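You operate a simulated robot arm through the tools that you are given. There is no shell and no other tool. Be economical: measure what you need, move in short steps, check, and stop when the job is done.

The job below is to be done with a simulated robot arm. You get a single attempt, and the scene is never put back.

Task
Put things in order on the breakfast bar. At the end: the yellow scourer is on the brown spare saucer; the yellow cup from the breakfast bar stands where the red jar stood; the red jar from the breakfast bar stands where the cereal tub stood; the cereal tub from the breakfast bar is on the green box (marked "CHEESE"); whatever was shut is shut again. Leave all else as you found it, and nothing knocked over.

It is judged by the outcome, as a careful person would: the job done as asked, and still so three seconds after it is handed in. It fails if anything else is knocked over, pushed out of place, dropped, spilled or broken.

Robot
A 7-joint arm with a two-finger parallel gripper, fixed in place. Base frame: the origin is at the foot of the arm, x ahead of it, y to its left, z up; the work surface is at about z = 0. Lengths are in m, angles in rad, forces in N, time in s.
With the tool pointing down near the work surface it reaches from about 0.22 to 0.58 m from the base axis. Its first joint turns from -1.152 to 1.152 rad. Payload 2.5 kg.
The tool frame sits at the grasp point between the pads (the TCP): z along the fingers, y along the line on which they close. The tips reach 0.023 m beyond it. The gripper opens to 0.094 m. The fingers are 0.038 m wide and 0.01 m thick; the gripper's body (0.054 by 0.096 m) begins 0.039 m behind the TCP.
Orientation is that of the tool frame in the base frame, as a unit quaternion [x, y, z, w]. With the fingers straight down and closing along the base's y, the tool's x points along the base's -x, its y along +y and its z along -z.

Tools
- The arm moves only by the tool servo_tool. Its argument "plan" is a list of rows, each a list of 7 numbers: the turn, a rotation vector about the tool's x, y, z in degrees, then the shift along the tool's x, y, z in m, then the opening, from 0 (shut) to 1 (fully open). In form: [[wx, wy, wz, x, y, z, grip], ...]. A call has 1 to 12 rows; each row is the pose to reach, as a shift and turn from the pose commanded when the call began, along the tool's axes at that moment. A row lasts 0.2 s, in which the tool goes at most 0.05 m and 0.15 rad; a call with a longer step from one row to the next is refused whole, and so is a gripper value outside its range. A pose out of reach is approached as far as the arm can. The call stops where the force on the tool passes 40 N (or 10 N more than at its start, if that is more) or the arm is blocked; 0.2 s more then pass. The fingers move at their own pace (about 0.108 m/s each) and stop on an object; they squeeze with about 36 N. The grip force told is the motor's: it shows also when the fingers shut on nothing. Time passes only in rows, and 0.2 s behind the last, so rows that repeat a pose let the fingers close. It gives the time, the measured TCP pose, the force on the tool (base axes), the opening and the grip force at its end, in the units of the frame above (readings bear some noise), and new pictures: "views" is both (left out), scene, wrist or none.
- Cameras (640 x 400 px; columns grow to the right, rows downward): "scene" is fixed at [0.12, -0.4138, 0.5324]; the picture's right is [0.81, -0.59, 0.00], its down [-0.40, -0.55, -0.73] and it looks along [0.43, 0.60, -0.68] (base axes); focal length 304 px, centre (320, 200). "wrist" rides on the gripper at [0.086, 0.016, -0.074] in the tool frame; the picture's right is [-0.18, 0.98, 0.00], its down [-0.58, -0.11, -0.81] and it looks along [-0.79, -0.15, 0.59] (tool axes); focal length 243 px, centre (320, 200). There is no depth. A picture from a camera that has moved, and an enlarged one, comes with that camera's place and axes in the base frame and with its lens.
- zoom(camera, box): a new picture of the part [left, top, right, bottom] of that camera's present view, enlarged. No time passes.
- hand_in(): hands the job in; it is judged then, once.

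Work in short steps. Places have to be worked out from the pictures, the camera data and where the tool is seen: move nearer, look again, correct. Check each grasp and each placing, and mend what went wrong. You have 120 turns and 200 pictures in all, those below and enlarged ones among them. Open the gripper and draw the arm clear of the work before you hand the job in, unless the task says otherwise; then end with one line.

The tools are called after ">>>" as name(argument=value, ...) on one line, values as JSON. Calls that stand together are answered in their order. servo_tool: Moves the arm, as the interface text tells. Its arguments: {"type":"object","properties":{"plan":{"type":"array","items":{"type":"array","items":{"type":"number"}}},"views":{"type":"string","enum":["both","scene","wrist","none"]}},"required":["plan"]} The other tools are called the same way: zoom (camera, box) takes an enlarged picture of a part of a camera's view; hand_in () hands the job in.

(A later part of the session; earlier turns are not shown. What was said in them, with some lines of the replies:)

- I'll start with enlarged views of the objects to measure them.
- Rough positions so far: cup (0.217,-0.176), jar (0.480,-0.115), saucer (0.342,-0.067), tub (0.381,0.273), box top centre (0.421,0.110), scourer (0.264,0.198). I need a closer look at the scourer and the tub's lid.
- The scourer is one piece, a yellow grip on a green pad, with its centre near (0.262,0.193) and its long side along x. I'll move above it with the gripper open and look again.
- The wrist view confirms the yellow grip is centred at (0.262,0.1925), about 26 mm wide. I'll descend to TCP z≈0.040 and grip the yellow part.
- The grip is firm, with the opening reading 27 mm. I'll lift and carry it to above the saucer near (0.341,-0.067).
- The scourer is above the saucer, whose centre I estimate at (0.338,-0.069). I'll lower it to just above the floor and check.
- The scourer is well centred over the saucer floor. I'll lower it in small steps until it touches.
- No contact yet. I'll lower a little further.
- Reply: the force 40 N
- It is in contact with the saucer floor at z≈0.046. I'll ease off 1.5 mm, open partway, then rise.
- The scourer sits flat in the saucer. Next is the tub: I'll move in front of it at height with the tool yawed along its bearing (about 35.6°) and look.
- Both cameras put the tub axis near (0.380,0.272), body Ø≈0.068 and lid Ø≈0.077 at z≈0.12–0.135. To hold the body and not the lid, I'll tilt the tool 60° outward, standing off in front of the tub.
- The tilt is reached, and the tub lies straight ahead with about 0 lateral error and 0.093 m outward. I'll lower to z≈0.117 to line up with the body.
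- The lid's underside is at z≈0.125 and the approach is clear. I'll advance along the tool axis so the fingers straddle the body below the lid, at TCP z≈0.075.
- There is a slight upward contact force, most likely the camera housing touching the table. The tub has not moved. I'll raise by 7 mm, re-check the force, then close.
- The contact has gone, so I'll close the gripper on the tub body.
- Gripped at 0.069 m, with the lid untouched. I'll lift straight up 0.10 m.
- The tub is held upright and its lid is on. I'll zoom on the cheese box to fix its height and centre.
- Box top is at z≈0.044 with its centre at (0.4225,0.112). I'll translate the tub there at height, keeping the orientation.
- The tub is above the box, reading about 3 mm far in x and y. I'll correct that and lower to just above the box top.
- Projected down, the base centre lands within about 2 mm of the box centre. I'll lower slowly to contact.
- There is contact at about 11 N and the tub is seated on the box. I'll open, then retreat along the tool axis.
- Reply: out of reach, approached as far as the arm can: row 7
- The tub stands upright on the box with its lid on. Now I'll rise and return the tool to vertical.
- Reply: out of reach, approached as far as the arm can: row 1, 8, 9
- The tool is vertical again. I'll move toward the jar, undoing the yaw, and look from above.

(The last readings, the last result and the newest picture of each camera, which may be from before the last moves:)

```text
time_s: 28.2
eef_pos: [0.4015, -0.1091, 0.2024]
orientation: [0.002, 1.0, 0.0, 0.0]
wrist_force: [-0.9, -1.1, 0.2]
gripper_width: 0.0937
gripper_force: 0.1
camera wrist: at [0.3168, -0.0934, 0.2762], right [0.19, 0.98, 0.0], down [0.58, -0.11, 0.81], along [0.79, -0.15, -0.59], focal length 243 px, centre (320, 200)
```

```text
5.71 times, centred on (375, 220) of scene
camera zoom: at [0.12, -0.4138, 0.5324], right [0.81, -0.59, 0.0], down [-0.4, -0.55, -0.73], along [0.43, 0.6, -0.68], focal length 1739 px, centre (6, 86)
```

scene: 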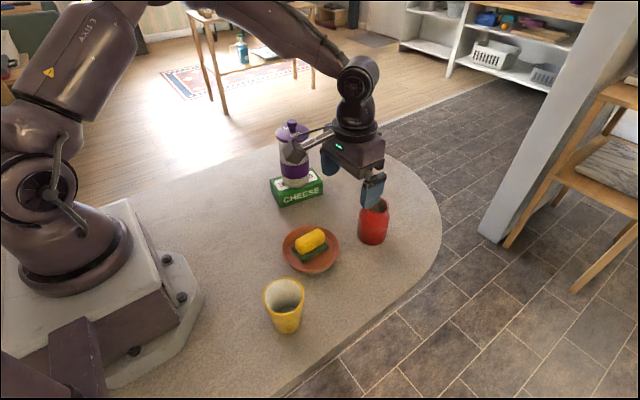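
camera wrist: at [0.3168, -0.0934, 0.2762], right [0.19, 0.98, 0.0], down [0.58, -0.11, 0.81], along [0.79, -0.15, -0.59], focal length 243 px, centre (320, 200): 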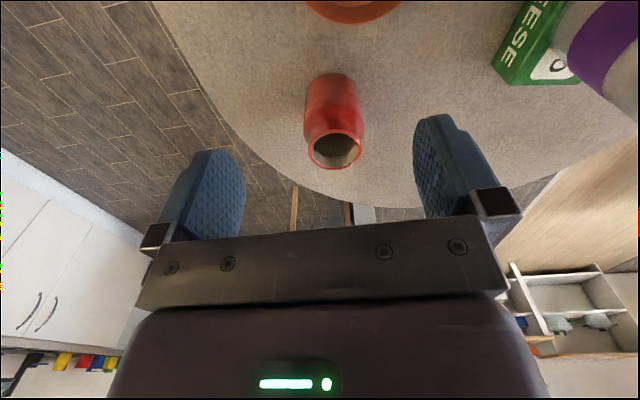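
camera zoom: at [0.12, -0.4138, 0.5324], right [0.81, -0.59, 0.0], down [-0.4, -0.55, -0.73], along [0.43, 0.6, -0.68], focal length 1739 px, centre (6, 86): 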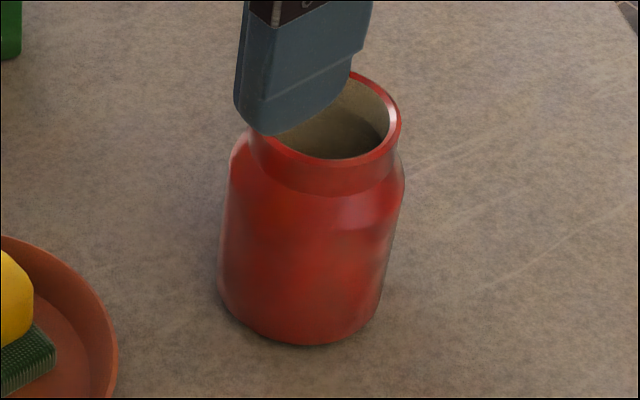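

Both cameras agree on the jar at (0.482,-0.110), about 0.095 m tall with body Ø≈0.066. I'll go above it and descend partway.

>>> servo_tool(plan=[[0, 0, 0, -0.04, -0.001, 0, 1], [0, 0, 0, -0.0805, -0.001, 0, 1], [0, 0, 0, -0.0805, -0.001, 0.035, 1], [0, 0, 0, -0.0805, -0.001, 0.07, 1], [0, 0, 0, -0.0805, -0.001, 0.07, 1]])

>>> zoom(camera="scene", box=[330, 150, 420, 255])

```text
time_s: 29.4
eef_pos: [0.4804, -0.1098, 0.1309]
orientation: [0.002, 1.0, 0.0, 0.001]
wrist_force: [0.3, 0.2, -0.3]
gripper_width: 0.094
gripper_force: 0.0
camera wrist: at [0.3971, -0.0939, 0.2054], right [0.19, 0.98, 0.0], down [0.58, -0.11, 0.81], along [0.79, -0.15, -0.59], focal length 243 px, centre (320, 200)
```

scene: 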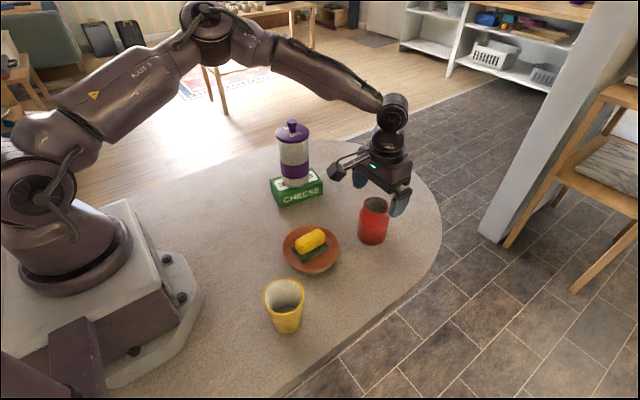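
wrist: 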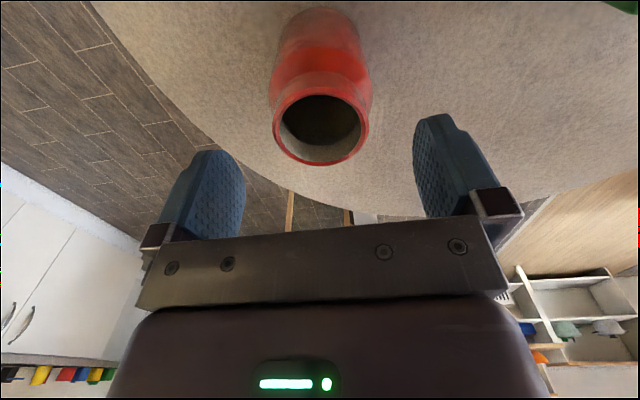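

```text
3.81 times, centred on (375, 202) of scene
camera zoom: at [0.12, -0.4138, 0.5324], right [0.81, -0.59, 0.0], down [-0.4, -0.55, -0.73], along [0.43, 0.6, -0.68], focal length 1159 px, centre (110, 190)
```

zoom: 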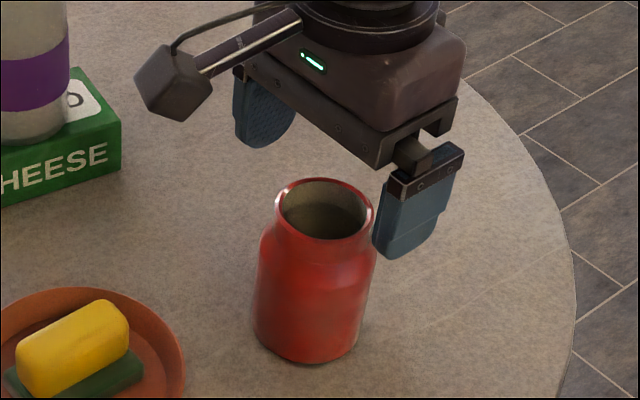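

Well aligned. I'll descend to z≈0.066 and close.

>>> servo_tool(plan=[[0, 0, 0, -0.001, 0, 0.03, 1], [0, 0, 0, -0.001, 0, 0.055, 1], [0, 0, 0, -0.001, 0, 0.065, 1], [0, 0, 0, -0.001, 0, 0.065, 0.6], [0, 0, 0, -0.001, 0, 0.065, 0], [0, 0, 0, -0.001, 0, 0.065, 0], [0, 0, 0, -0.001, 0, 0.065, 0]])

>>> zoom(camera="scene", box=[330, 150, 420, 255])

```text
time_s: 31.0
eef_pos: [0.4795, -0.1114, 0.0673]
orientation: [0.001, 1.0, 0.001, 0.0]
wrist_force: [0.3, 0.5, 0.2]
gripper_width: 0.0602
gripper_force: 35.8
camera wrist: at [0.3962, -0.0946, 0.1406], right [0.18, 0.98, 0.0], down [0.58, -0.11, 0.81], along [0.79, -0.15, -0.59], focal length 243 px, centre (320, 200)
```

scene: 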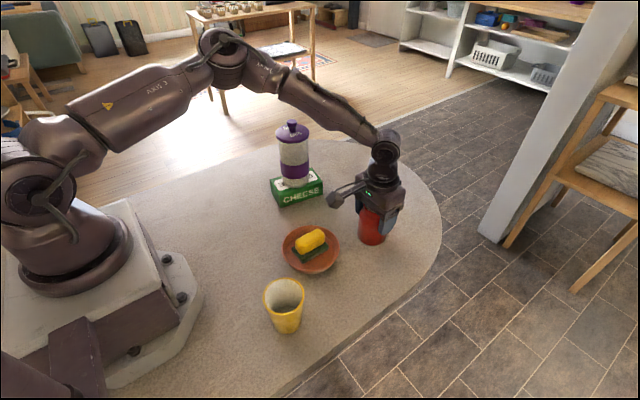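
wrist: 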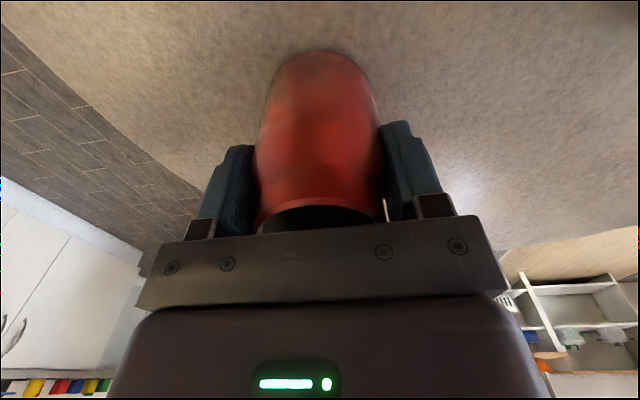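

```text
3.81 times, centred on (375, 202) of scene
camera zoom: at [0.12, -0.4138, 0.5324], right [0.81, -0.59, 0.0], down [-0.4, -0.55, -0.73], along [0.43, 0.6, -0.68], focal length 1159 px, centre (110, 190)
```

zoom: 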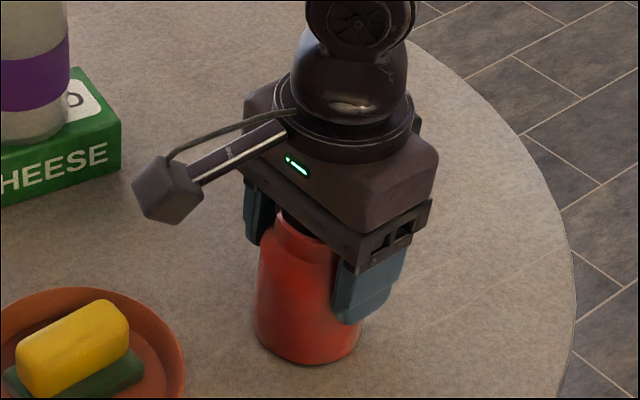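

The jar is gripped with the base unmoved. I'll lift and carry it inward, around the tub and box.

>>> servo_tool(plan=[[0, 0, 0, 0, 0, -0.03, 0], [0, 0, 0, 0, 0, -0.07, 0], [0, 0, 0, 0, 0, -0.115, 0], [0, 0, 0, 0, 0, -0.16, 0], [0, 0, 0, 0.036, 0.032, -0.16, 0], [0, 0, 0, 0.072, 0.064, -0.16, 0], [0, 0, 0, 0.108, 0.096, -0.16, 0], [0, 0, 0, 0.144, 0.128, -0.16, 0], [0, 0, 0, 0.18, 0.16, -0.16, 0], [0, 0, 0, 0.19, 0.205, -0.16, 0], [0, 0, 0, 0.19, 0.25, -0.16, 0], [0, 0, 0, 0.19, 0.295, -0.16, 0]])

```text
time_s: 33.6
eef_pos: [0.322, 0.134, 0.1916]
orientation: [-0.001, 1.0, 0.003, 0.0]
wrist_force: [-0.1, 0.4, -2.7]
gripper_width: 0.0602
gripper_force: 36.2
out of reach, approached as far as the arm can: row 10, 11, 12
camera wrist: at [0.2376, 0.1499, 0.2655], right [0.18, 0.98, 0.0], down [0.58, -0.11, 0.81], along [0.79, -0.14, -0.59], focal length 243 px, centre (320, 200)
```

scene: 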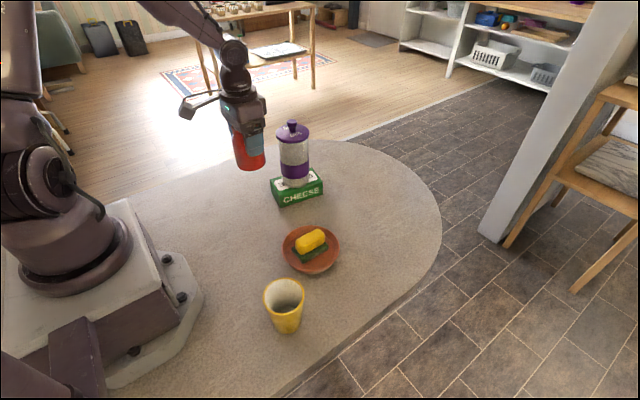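
wrist: 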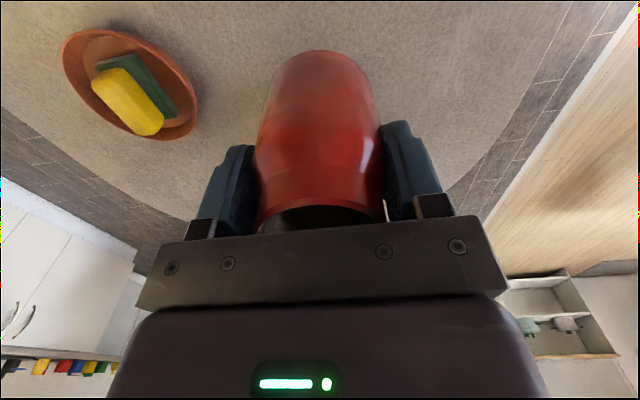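

The arm ended short of the command, but nothing was touched. I'll hold one step to see where it settles.

>>> servo_tool(plan=[[0, 0, 0, 0, 0, 0, 0], [0, 0, 0, 0, 0, 0, 0]], views="none")

>>> zoom(camera="scene", box=[210, 60, 330, 210])

```text
time_s: 34.2
eef_pos: [0.3207, 0.1345, 0.1917]
orientation: [-0.001, 1.0, 0.002, -0.001]
wrist_force: [-0.2, 0.0, -2.2]
gripper_width: 0.0602
gripper_force: 35.6
```

```text
2.67 times, centred on (270, 135) of scene
camera zoom: at [0.1201, -0.4138, 0.5324], right [0.81, -0.59, 0.0], down [-0.4, -0.55, -0.73], along [0.43, 0.6, -0.68], focal length 812 px, centre (453, 373)
```

zoom: 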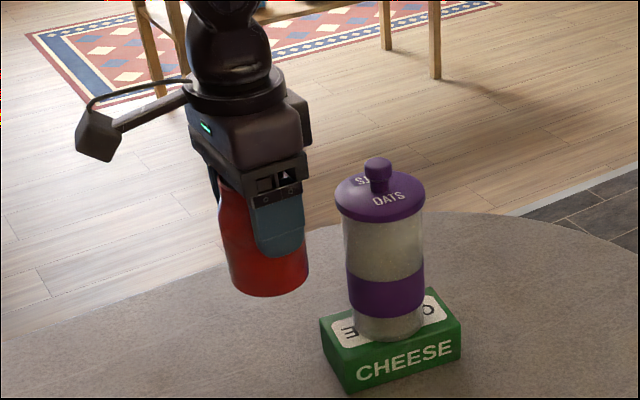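

The arm settled at (0.321,0.134,0.192), so that was probably a joint limit on the higher path. I'll continue at this height toward the tub's old spot, yawing along the bearing.

>>> servo_tool(plan=[[0, 0, -6, 0, 0.035, 0, 0], [0, 0, -12, -0.003, 0.07, 0, 0], [0, 0, -18, -0.01, 0.106, 0, 0], [0, 0, -24, -0.035, 0.125, 0, 0], [0, 0, -30, -0.059, 0.137, 0, 0], [0, 0, -30, -0.059, 0.137, 0, 0]])

>>> zoom(camera="scene", box=[200, 60, 320, 200])

```text
time_s: 35.6
eef_pos: [0.3842, 0.2704, 0.1879]
orientation: [-0.259, 0.966, 0.0, 0.0]
wrist_force: [0.4, 0.2, -3.8]
gripper_width: 0.0601
gripper_force: 36.0
out of reach, approached as far as the arm can: row 1, 2, 3
camera wrist: at [0.3027, 0.2412, 0.2622], right [-0.33, 0.94, 0.0], down [0.56, 0.2, 0.81], along [0.76, 0.27, -0.59], focal length 243 px, centre (320, 200)
```

scene: 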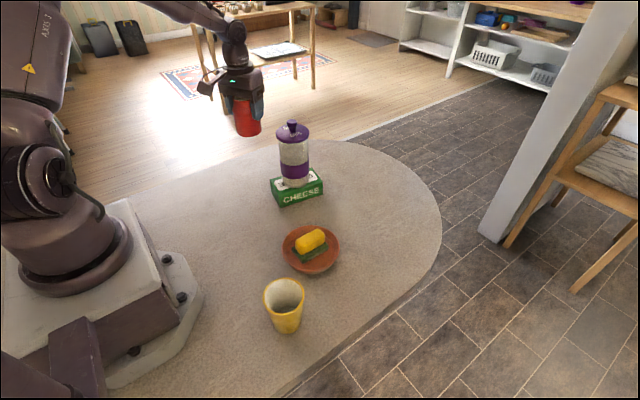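
wrist: 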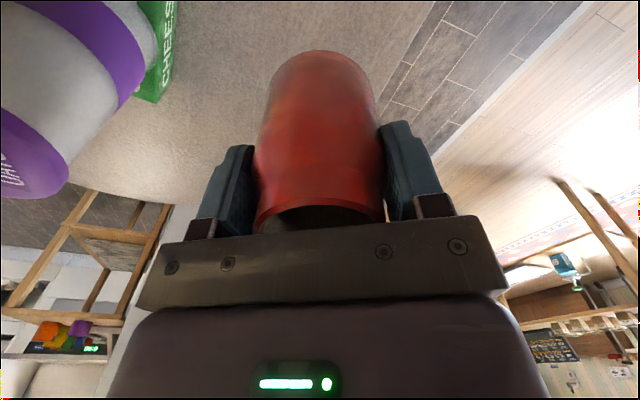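

```text
2.86 times, centred on (260, 130) of scene
camera zoom: at [0.1201, -0.4138, 0.5324], right [0.81, -0.59, 0.0], down [-0.4, -0.55, -0.73], along [0.43, 0.6, -0.68], focal length 870 px, centre (491, 400)
```

zoom: 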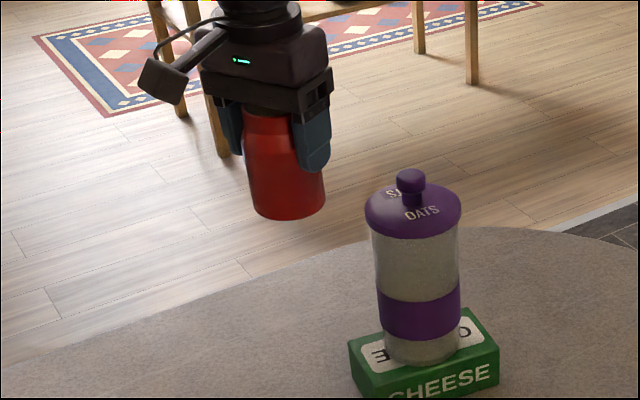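

The jar is over the tub's old spot. I'll correct by about 5 mm and lower to just above the table.

>>> servo_tool(plan=[[0, 0, 0, 0.004, 0.003, 0.03, 0], [0, 0, 0, 0.004, 0.003, 0.065, 0], [0, 0, 0, 0.004, 0.003, 0.095, 0], [0, 0, 0, 0.004, 0.003, 0.113, 0], [0, 0, 0, 0.004, 0.003, 0.113, 0]])

>>> zoom(camera="scene", box=[220, 105, 300, 185])

```text
time_s: 36.8
eef_pos: [0.3768, 0.2708, 0.0779]
orientation: [-0.26, 0.966, 0.0, 0.0]
wrist_force: [-0.3, 1.1, -2.8]
gripper_width: 0.0605
gripper_force: 35.3
camera wrist: at [0.2964, 0.2416, 0.1514], right [-0.33, 0.94, 0.0], down [0.56, 0.2, 0.81], along [0.76, 0.27, -0.59], focal length 243 px, centre (320, 200)
```

scene: 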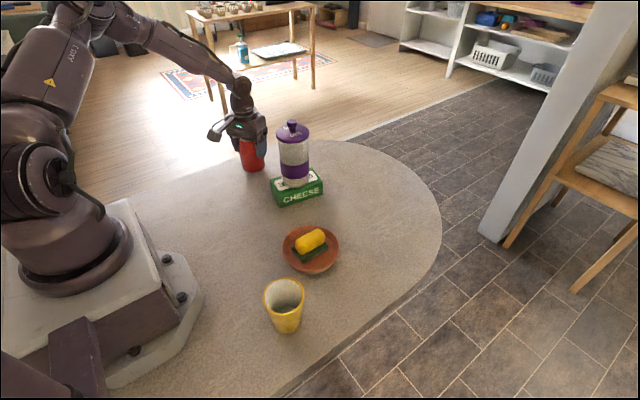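
wrist: 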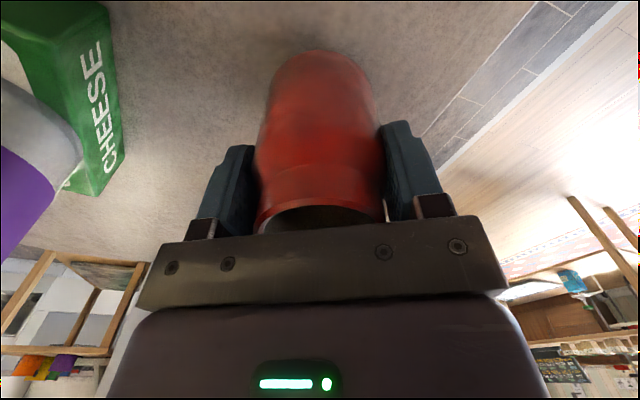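

```text
5.00 times, centred on (260, 145) of scene
camera zoom: at [0.1201, -0.4138, 0.5324], right [0.81, -0.59, 0.0], down [-0.4, -0.55, -0.73], along [0.43, 0.6, -0.68], focal length 1522 px, centre (620, 475)
```

zoom: 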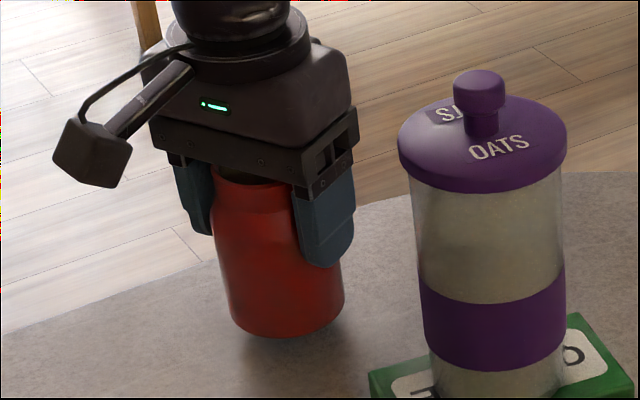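

Comparing with the tub's original footprint in the same view, the jar needs about +3 mm x and -1.5 mm y. I'll correct and lower to contact.

>>> servo_tool(plan=[[0, 0, 0, -0.0019, -0.0028, 0.005, 0], [0, 0, 0, -0.0019, -0.0028, 0.008, 0], [0, 0, 0, -0.0019, -0.0028, 0.0095, 0]], views="none")

>>> zoom(camera="scene", box=[220, 105, 300, 185])

```text
time_s: 37.6
eef_pos: [0.3814, 0.269, 0.0673]
orientation: [-0.259, 0.966, 0.0, 0.0]
wrist_force: [-0.6, -0.9, -3.0]
gripper_width: 0.0603
gripper_force: 36.0
```

```text
5.00 times, centred on (260, 145) of scene
camera zoom: at [0.1201, -0.4138, 0.5324], right [0.81, -0.59, 0.0], down [-0.4, -0.55, -0.73], along [0.43, 0.6, -0.68], focal length 1522 px, centre (620, 475)
```

zoom: 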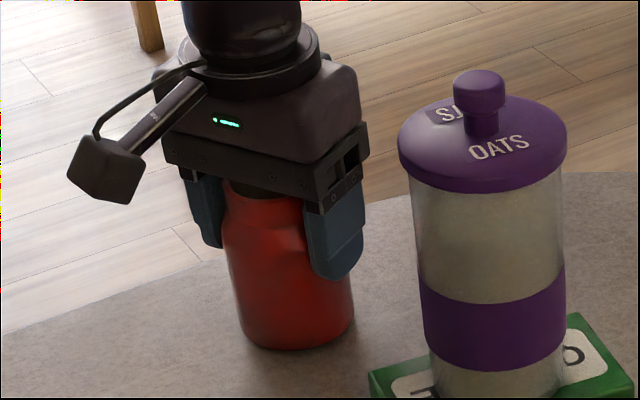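

The position matches the tub's footprint. I'll lower the last couple of millimetres until force shows.

>>> servo_tool(plan=[[0, 0, 0, 0.001, 0, 0.001, 0], [0, 0, 0, 0.001, 0, 0.0018, 0]], views="none")

```text
time_s: 38.2
eef_pos: [0.3806, 0.2689, 0.0672]
orientation: [-0.258, 0.966, 0.0, -0.001]
wrist_force: [-4.7, -2.0, 11.9]
gripper_width: 0.0604
gripper_force: 35.9
```

The jar has touched down at about 15 N. I'll ease off, open and rise.

>>> servo_tool(plan=[[0, 0, 0, 0, 0, -0.0008, 0.4], [0, 0, 0, 0, 0, -0.0008, 1], [0, 0, 0, 0, 0, -0.0008, 1], [0, 0, 0, 0, 0, -0.03, 1], [0, 0, 0, 0, 0, -0.07, 1], [0, 0, 0, 0, 0, -0.11, 1], [0, 0, 0, 0, 0, -0.13, 1]])

>>> zoom(camera="scene", box=[220, 105, 300, 185])

```text
time_s: 39.8
eef_pos: [0.3792, 0.2696, 0.1959]
orientation: [-0.258, 0.966, 0.0, 0.0]
wrist_force: [1.3, 0.0, 0.2]
gripper_width: 0.0939
gripper_force: 0.0
camera wrist: at [0.2986, 0.2407, 0.2697], right [-0.33, 0.94, 0.0], down [0.56, 0.2, 0.81], along [0.76, 0.27, -0.59], focal length 243 px, centre (320, 200)
```

scene: 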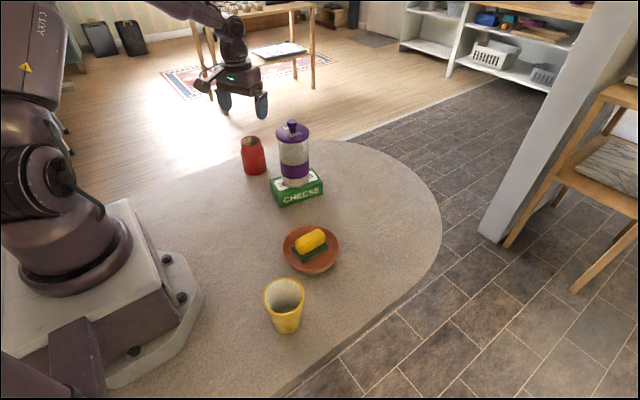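
wrist: 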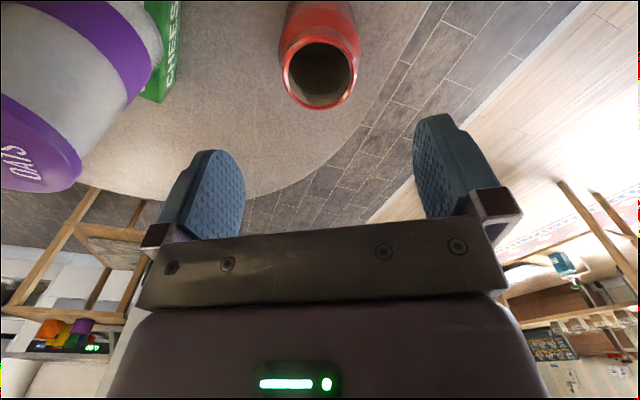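

```text
5.00 times, centred on (260, 145) of scene
camera zoom: at [0.12, -0.4138, 0.5324], right [0.81, -0.59, 0.0], down [-0.4, -0.55, -0.73], along [0.43, 0.6, -0.68], focal length 1522 px, centre (620, 475)
```

zoom: 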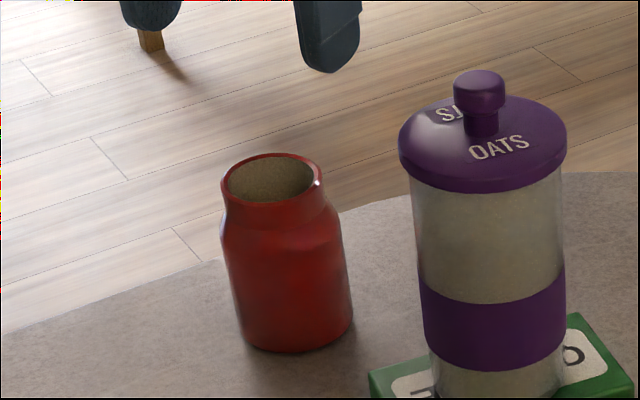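

The jar stands upright at the tub's old spot. Now I'll rise and travel inward round to the cup's side, keeping the yaw along the bearing.

>>> servo_tool(plan=[[0, 0, 0, 0.0265, -0.0078, -0.039, 1], [0, 0, 0, 0.0674, -0.0188, -0.059, 1], [0, 0, 0, 0.1004, -0.0459, -0.074, 1], [0, 0, 7, 0.1229, -0.0849, -0.079, 1], [0, 0, 14, 0.1454, -0.1239, -0.079, 1], [0, 0, 21, 0.1723, -0.1604, -0.079, 1], [0, 0, 29, 0.2034, -0.1943, -0.079, 1], [0, 0, 37, 0.2346, -0.2283, -0.079, 1], [0, 0, 45, 0.2676, -0.2554, -0.079, 1], [0, 0, 53, 0.3024, -0.2757, -0.079, 1], [0, 0, 61, 0.3347, -0.2917, -0.079, 1], [0, 0, 61, 0.3347, -0.2917, -0.079, 1]])

>>> zoom(camera="scene", box=[245, 260, 325, 350])

```text
time_s: 42.4
eef_pos: [0.2349, -0.1491, 0.2735]
orientation: [0.268, 0.963, 0.0, 0.0]
wrist_force: [0.9, 0.4, 1.3]
gripper_width: 0.0939
gripper_force: 0.0
out of reach, approached as far as the arm can: row 4, 5, 6, 7
camera wrist: at [0.172, -0.0902, 0.3472], right [0.67, 0.75, 0.0], down [0.44, -0.39, 0.81], along [0.6, -0.54, -0.59], focal length 243 px, centre (320, 200)
```

scene: 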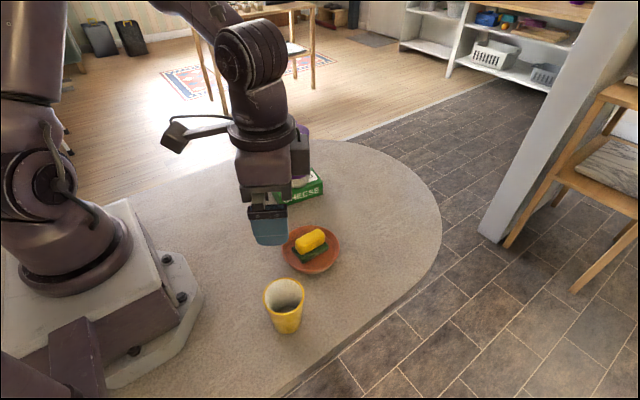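
wrist: 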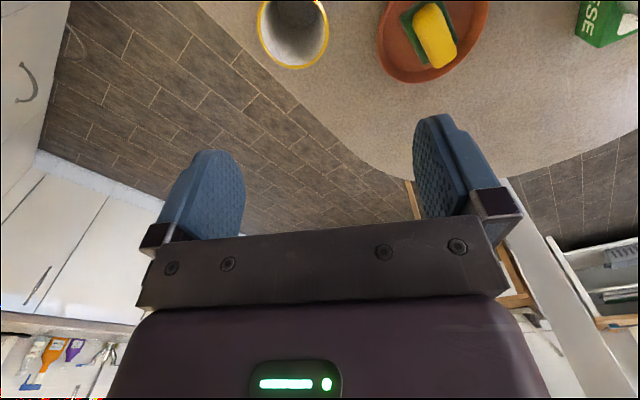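

```text
4.44 times, centred on (285, 305) of scene
camera zoom: at [0.12, -0.4138, 0.5324], right [0.81, -0.59, 0.0], down [-0.4, -0.55, -0.73], along [0.43, 0.6, -0.68], focal length 1353 px, centre (476, -267)
```

zoom: 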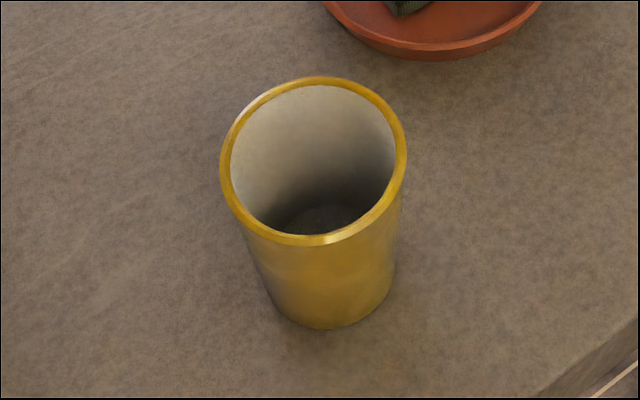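

Cup: centre (0.220,-0.172), about 0.09–0.10 m tall, rim Ø≈0.066. I'll move above it and check before descending.

>>> servo_tool(plan=[[0, 0, 0, 0.001, -0.0274, 0, 1], [0, 0, 0, 0.001, -0.0274, 0.045, 1], [0, 0, 0, 0.001, -0.0274, 0.09, 1], [0, 0, 0, 0.001, -0.0274, 0.135, 1], [0, 0, 0, 0.001, -0.0274, 0.142, 1]])

>>> zoom(camera="scene", box=[235, 230, 335, 350])

```text
time_s: 43.6
eef_pos: [0.2193, -0.1725, 0.1327]
orientation: [0.267, 0.964, 0.0, 0.0]
wrist_force: [-0.9, 0.9, 0.4]
gripper_width: 0.0937
gripper_force: 0.1
camera wrist: at [0.1563, -0.1138, 0.2073], right [0.66, 0.75, 0.0], down [0.44, -0.39, 0.81], along [0.6, -0.54, -0.59], focal length 243 px, centre (320, 200)
```

scene: 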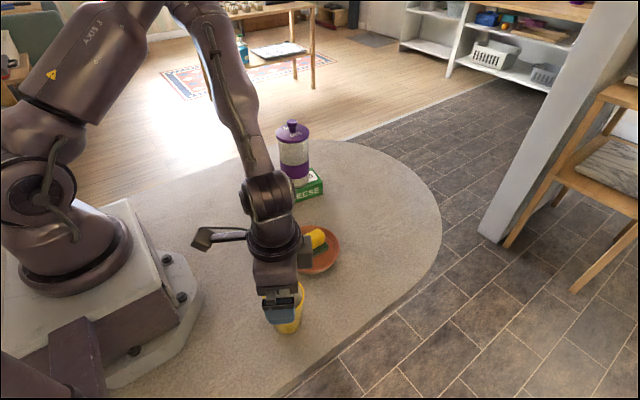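
wrist: 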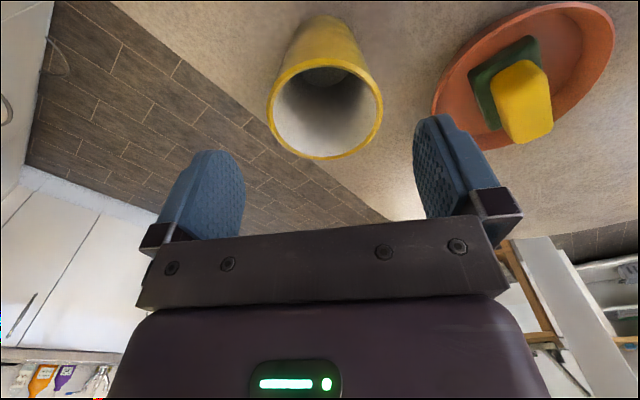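

```text
3.33 times, centred on (285, 290) of scene
camera zoom: at [0.12, -0.4138, 0.5324], right [0.81, -0.59, 0.0], down [-0.4, -0.55, -0.73], along [0.43, 0.6, -0.68], focal length 1014 px, centre (437, -100)
```

zoom: 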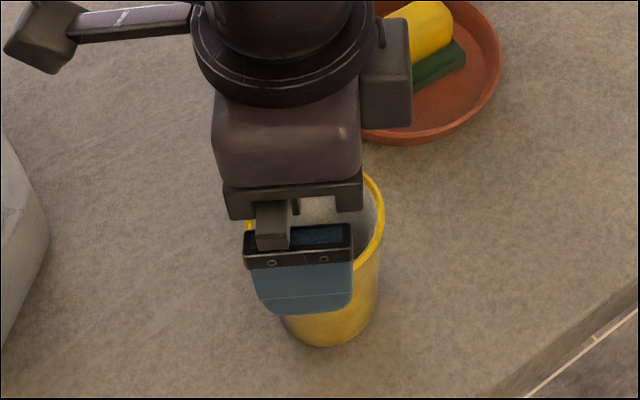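

Alignment is within about 5 mm, inside the 13 mm finger clearance. I'll nudge it, descend to z≈0.064 and close.

>>> servo_tool(plan=[[0, 0, 0, 0.002, 0.003, 0.03, 1], [0, 0, 0, 0.002, 0.003, 0.055, 1], [0, 0, 0, 0.002, 0.003, 0.068, 1], [0, 0, 0, 0.002, 0.003, 0.068, 0.6], [0, 0, 0, 0.002, 0.003, 0.068, 0.3], [0, 0, 0, 0.002, 0.003, 0.068, 0], [0, 0, 0, 0.002, 0.003, 0.068, 0]])

>>> zoom(camera="scene", box=[235, 230, 335, 350])

```text
time_s: 45.2
eef_pos: [0.22, -0.1703, 0.0653]
orientation: [0.268, 0.964, 0.0, -0.001]
wrist_force: [0.3, 0.2, 0.0]
gripper_width: 0.0629
gripper_force: 36.5
camera wrist: at [0.1563, -0.1113, 0.1401], right [0.66, 0.75, 0.0], down [0.44, -0.39, 0.81], along [0.6, -0.54, -0.59], focal length 243 px, centre (320, 200)
```

scene: 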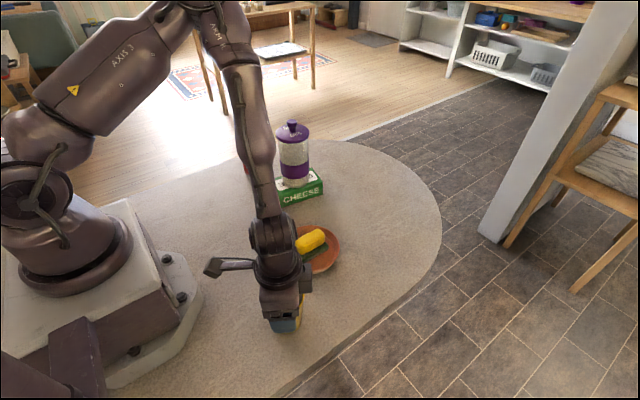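
wrist: 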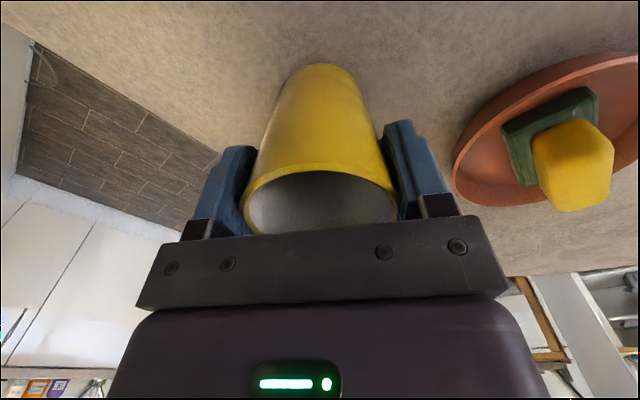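

```text
3.33 times, centred on (285, 290) of scene
camera zoom: at [0.12, -0.4138, 0.5324], right [0.81, -0.59, 0.0], down [-0.4, -0.55, -0.73], along [0.43, 0.6, -0.68], focal length 1014 px, centre (437, -100)
```

zoom: 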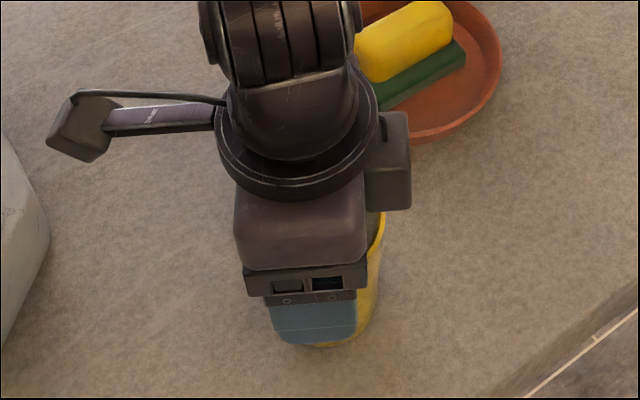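

The cup is gripped and centred on the TCP. I'll lift and carry it to the jar's old spot, with target TCP (0.4815,-0.111).

>>> servo_tool(plan=[[0, 0, 0, 0, 0, -0.025, 0], [0, 0, 0, 0, 0, -0.06, 0], [0, 0, 0, 0, 0, -0.1, 0], [0, 0, 0, 0, 0, -0.12, 0], [0, 0, 3, -0.0323, 0.0309, -0.12, 0], [0, 0, 6, -0.0646, 0.0618, -0.12, 0], [0, 0, 9, -0.0969, 0.0927, -0.12, 0], [0, 0, 12, -0.1291, 0.1235, -0.12, 0], [0, 0, 15, -0.1614, 0.1544, -0.12, 0], [0, 0, 18, -0.1937, 0.1853, -0.12, 0], [0, 0, 18, -0.1937, 0.1853, -0.12, 0]])

>>> zoom(camera="scene", box=[330, 130, 430, 255])

```text
time_s: 47.6
eef_pos: [0.459, -0.1175, 0.1864]
orientation: [0.402, 0.916, 0.0, 0.0]
wrist_force: [1.3, 0.0, -2.6]
gripper_width: 0.0621
gripper_force: 36.0
out of reach, approached as far as the arm can: row 10, 11
camera wrist: at [0.4161, -0.0427, 0.2605], right [0.85, 0.53, 0.0], down [0.31, -0.5, 0.81], along [0.43, -0.68, -0.59], focal length 243 px, centre (320, 200)
```

scene: 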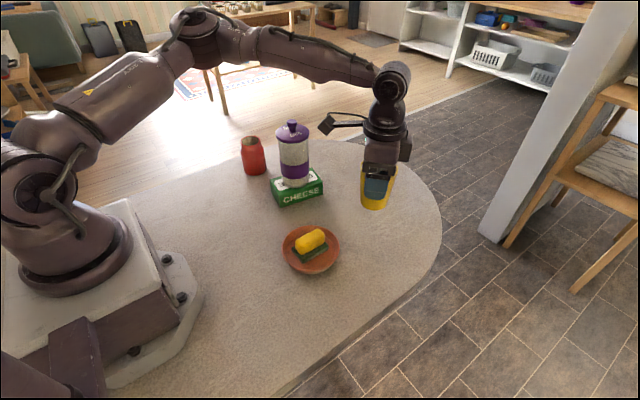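
wrist: 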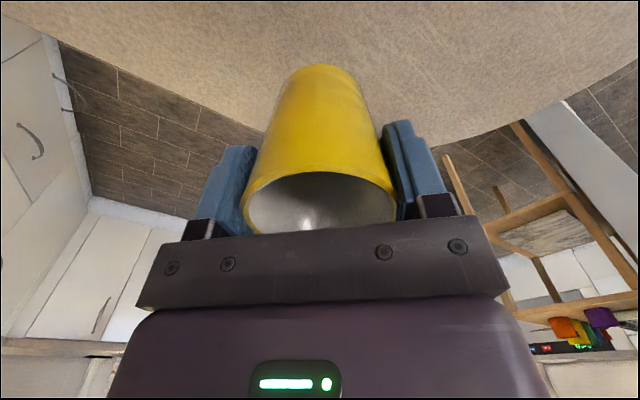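

```text
3.20 times, centred on (380, 192) of scene
camera zoom: at [0.1201, -0.4138, 0.5324], right [0.81, -0.59, 0.0], down [-0.4, -0.55, -0.73], along [0.43, 0.6, -0.68], focal length 974 px, centre (128, 224)
```

zoom: 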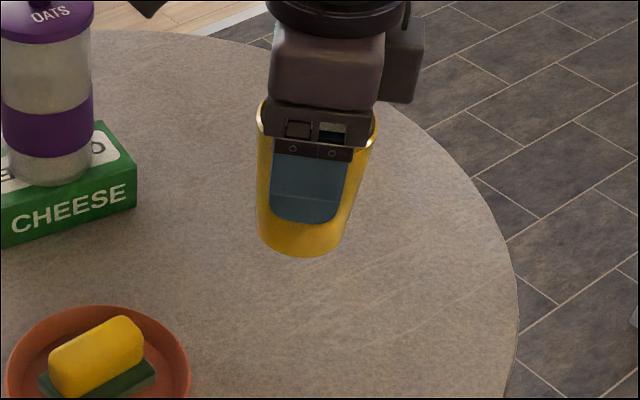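

I yawed the wrong way, which caused the reach limit. I'll turn back about 40° and finish moving over the jar's old spot.

>>> servo_tool(plan=[[0, 0, -8, 0, 0, 0.01, 0], [0, 0, -16, 0, 0, 0.02, 0], [0, 0, -24, -0.003, 0.007, 0.03, 0], [0, 0, -32, -0.007, 0.014, 0.04, 0], [0, 0, -40, -0.0104, 0.021, 0.05, 0], [0, 0, -40, -0.0104, 0.021, 0.08, 0], [0, 0, -40, -0.0104, 0.021, 0.1, 0], [0, 0, -40, -0.0104, 0.021, 0.1, 0]])

>>> zoom(camera="scene", box=[330, 150, 420, 255])

```text
time_s: 49.4
eef_pos: [0.4805, -0.1113, 0.0855]
orientation: [0.078, 0.997, 0.0, 0.0]
wrist_force: [0.2, 0.3, -2.2]
gripper_width: 0.0623
gripper_force: 36.2
camera wrist: at [0.3998, -0.0823, 0.1593], right [0.34, 0.94, 0.0], down [0.56, -0.2, 0.81], along [0.76, -0.27, -0.59], focal length 243 px, centre (320, 200)
```

scene: 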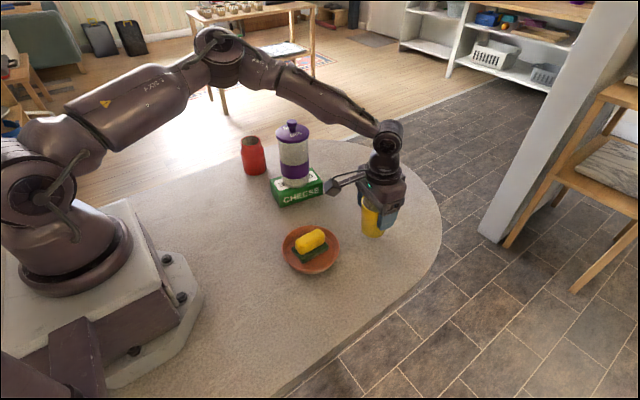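
wrist: 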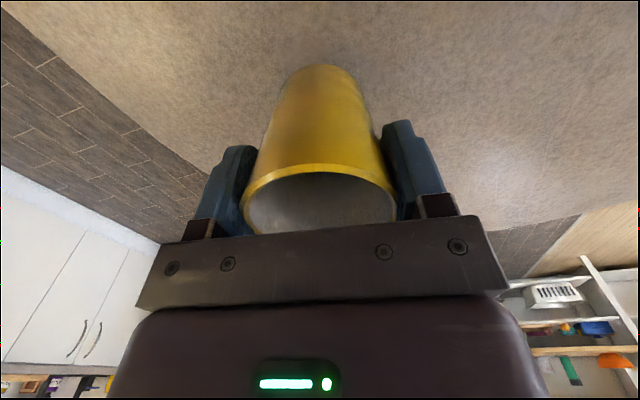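

```text
3.81 times, centred on (375, 202) of scene
camera zoom: at [0.1201, -0.4138, 0.5324], right [0.81, -0.59, 0.0], down [-0.4, -0.55, -0.73], along [0.43, 0.6, -0.68], focal length 1159 px, centre (110, 190)
```

zoom: 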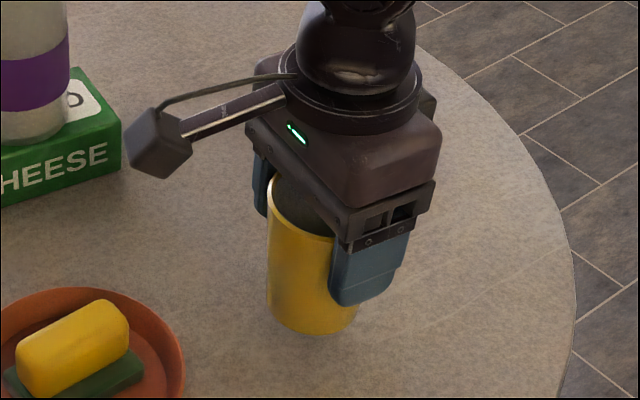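

In the same scene frame the cup will land within about 3 mm of the jar's footprint. I'll apply a 2 mm correction and lower.

>>> servo_tool(plan=[[0, 0, 0, 0.002, 0.0007, 0.008, 0], [0, 0, 0, 0.002, 0.0007, 0.014, 0], [0, 0, 0, 0.002, 0.0007, 0.0185, 0]], views="none")

>>> zoom(camera="scene", box=[330, 150, 420, 255])

```text
time_s: 50.2
eef_pos: [0.4785, -0.1099, 0.0667]
orientation: [0.08, 0.997, 0.0, 0.0]
wrist_force: [0.4, -0.1, -2.1]
gripper_width: 0.0622
gripper_force: 36.1
```

```text
3.81 times, centred on (375, 202) of scene
camera zoom: at [0.1201, -0.4138, 0.5324], right [0.81, -0.59, 0.0], down [-0.4, -0.55, -0.73], along [0.43, 0.6, -0.68], focal length 1159 px, centre (110, 190)
```

zoom: 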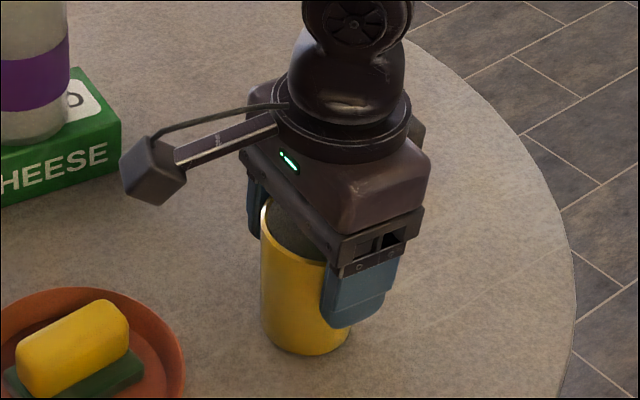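

>>> servo_tool(plan=[[0, 0, 0, 0, 0, 0.001, 0], [0, 0, 0, 0, 0, 0.002, 0]], views="none")

```text
time_s: 50.8
eef_pos: [0.4796, -0.1101, 0.0658]
orientation: [0.079, 0.997, 0.001, 0.0]
wrist_force: [-0.1, 0.1, -3.4]
gripper_width: 0.0625
gripper_force: 36.0
```

No contact yet, so I'll lower another 1–2 mm.

>>> servo_tool(plan=[[0, 0, 0, 0, 0, 0.001, 0], [0, 0, 0, 0, 0, 0.0018, 0]], views="none")

```text
time_s: 51.4
eef_pos: [0.4801, -0.1105, 0.0645]
orientation: [0.078, 0.997, 0.0, 0.001]
wrist_force: [-8.5, 4.6, 20.8]
gripper_width: 0.0623
gripper_force: 36.0
```

The cup is down with clear contact. I'll ease off, open and rise.

>>> servo_tool(plan=[[0, 0, 0, 0, 0, -0.001, 0], [0, 0, 0, 0, 0, -0.001, 0.85], [0, 0, 0, 0, 0, -0.001, 1], [0, 0, 0, 0, 0, -0.001, 1], [0, 0, 0, 0, 0, -0.03, 1], [0, 0, 0, 0, 0, -0.07, 1], [0, 0, 0, 0, 0, -0.11, 1], [0, 0, 0, 0.04, 0, -0.13, 1], [0, 0, 0, 0.085, 0, -0.14, 1], [0, 0, 0, 0.125, 0.02, -0.15, 1], [0, 0, 0, 0.15, 0.04, -0.16, 1]])

>>> zoom(camera="scene", box=[220, 100, 420, 290])

>>> zoom(camera="scene", box=[330, 150, 420, 255])

```text
time_s: 53.8
eef_pos: [0.3387, -0.0462, 0.2241]
orientation: [0.078, 0.997, 0.0, 0.0]
wrist_force: [0.3, -1.4, 0.1]
gripper_width: 0.094
gripper_force: 0.0
camera wrist: at [0.2578, -0.0162, 0.2986], right [0.34, 0.94, 0.0], down [0.56, -0.2, 0.81], along [0.76, -0.27, -0.59], focal length 243 px, centre (320, 200)
```

scene: 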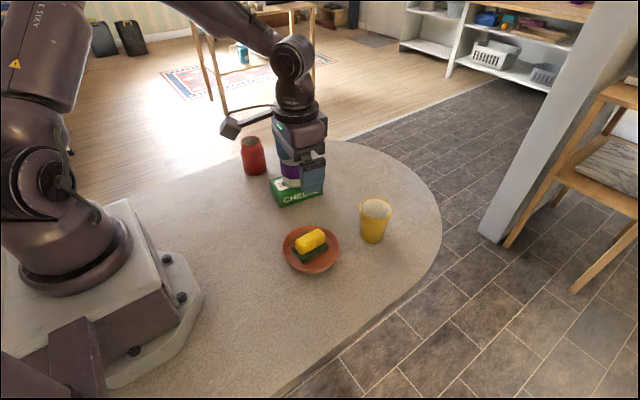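
wrist: 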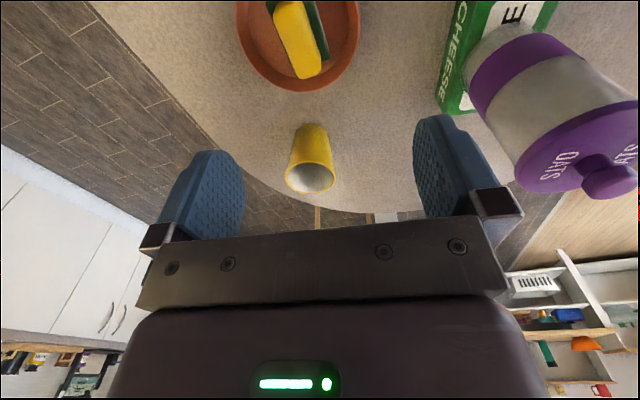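

```text
2.11 times, centred on (320, 195) of scene
camera zoom: at [0.12, -0.4138, 0.5324], right [0.81, -0.59, 0.0], down [-0.4, -0.55, -0.73], along [0.43, 0.6, -0.68], focal length 641 px, centre (320, 210)
```

zoom: 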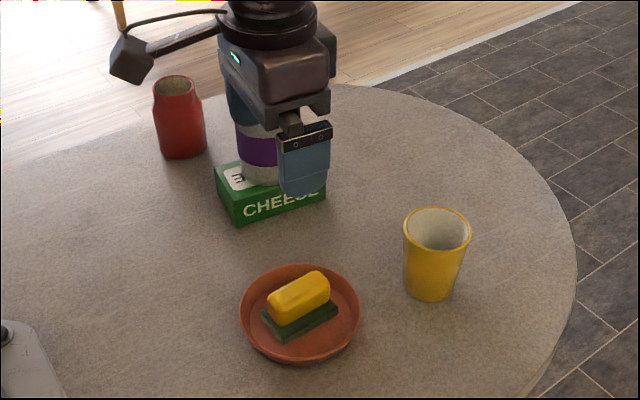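

```text
3.81 times, centred on (375, 202) of scene
camera zoom: at [0.12, -0.4138, 0.5324], right [0.81, -0.59, 0.0], down [-0.4, -0.55, -0.73], along [0.43, 0.6, -0.68], focal length 1159 px, centre (110, 190)
```

zoom: 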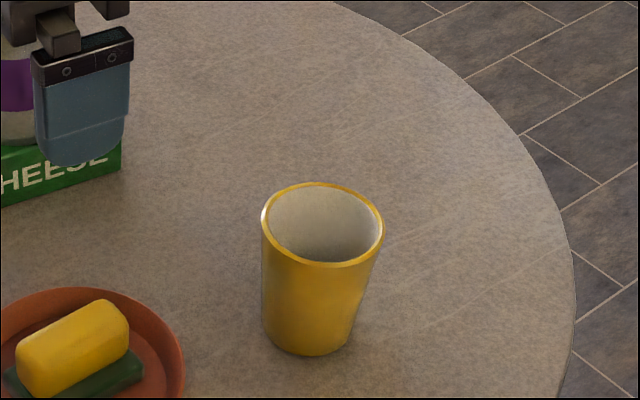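

The cup stands upright at the jar's old spot. I'll draw the arm up and back for a final unobstructed check.

>>> servo_tool(plan=[[0, 0, 0, 0.01, -0.01, -0.03, 1], [0, 0, 0, 0.02, -0.02, -0.06, 1], [0, 0, 0, 0.04, -0.03, -0.08, 1], [0, 0, 0, 0.04, -0.03, -0.08, 1]])

>>> zoom(camera="scene", box=[220, 100, 420, 290])

```text
time_s: 54.8
eef_pos: [0.2949, -0.0713, 0.305]
orientation: [0.078, 0.997, 0.0, 0.0]
wrist_force: [0.1, -0.8, 1.2]
gripper_width: 0.0943
gripper_force: 0.0
camera wrist: at [0.2137, -0.0412, 0.3786], right [0.34, 0.94, 0.0], down [0.56, -0.2, 0.81], along [0.76, -0.27, -0.59], focal length 243 px, centre (320, 200)
```

scene: 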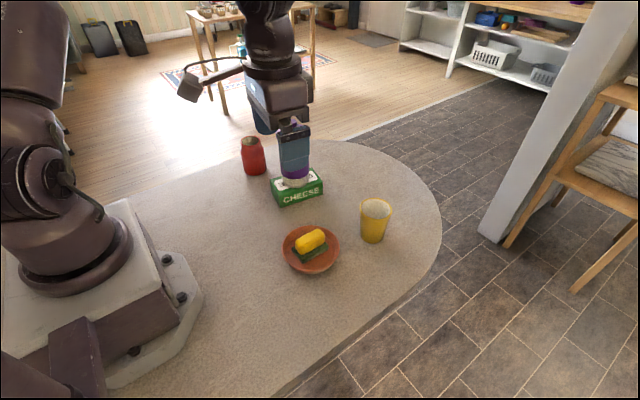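
wrist: 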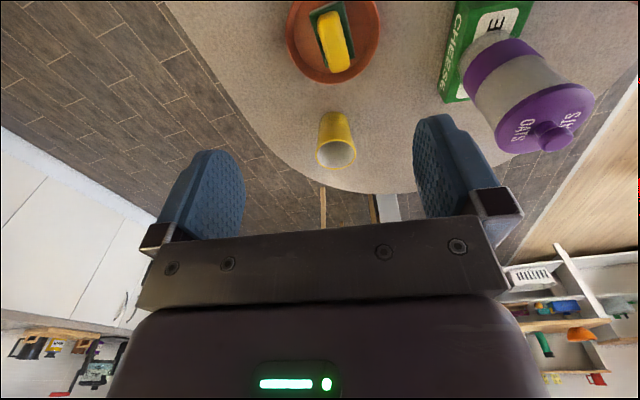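

```text
2.11 times, centred on (320, 195) of scene
camera zoom: at [0.12, -0.4138, 0.5324], right [0.81, -0.59, 0.0], down [-0.4, -0.55, -0.73], along [0.43, 0.6, -0.68], focal length 641 px, centre (320, 210)
```

zoom: 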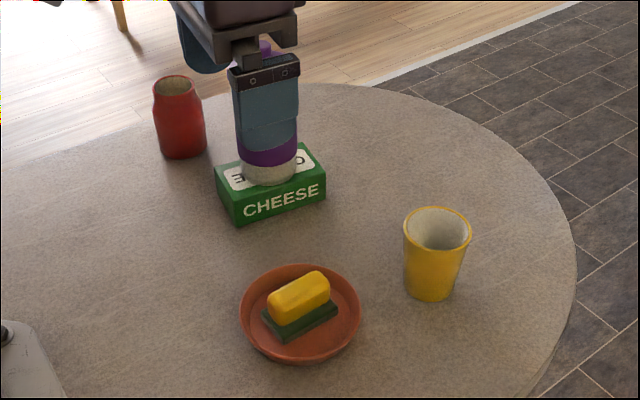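

Everything is in place and upright, the tub's lid is on, the gripper is open and the arm is clear. I'm handing in.

>>> hand_in()

```text
The job is handed in.
```

The job is done and handed in: the scourer is on the saucer, the tub is on the cheese box with its lid on, the red jar stands at the tub's old spot, and the yellow cup stands at the jar's old spot, with nothing knocked over.
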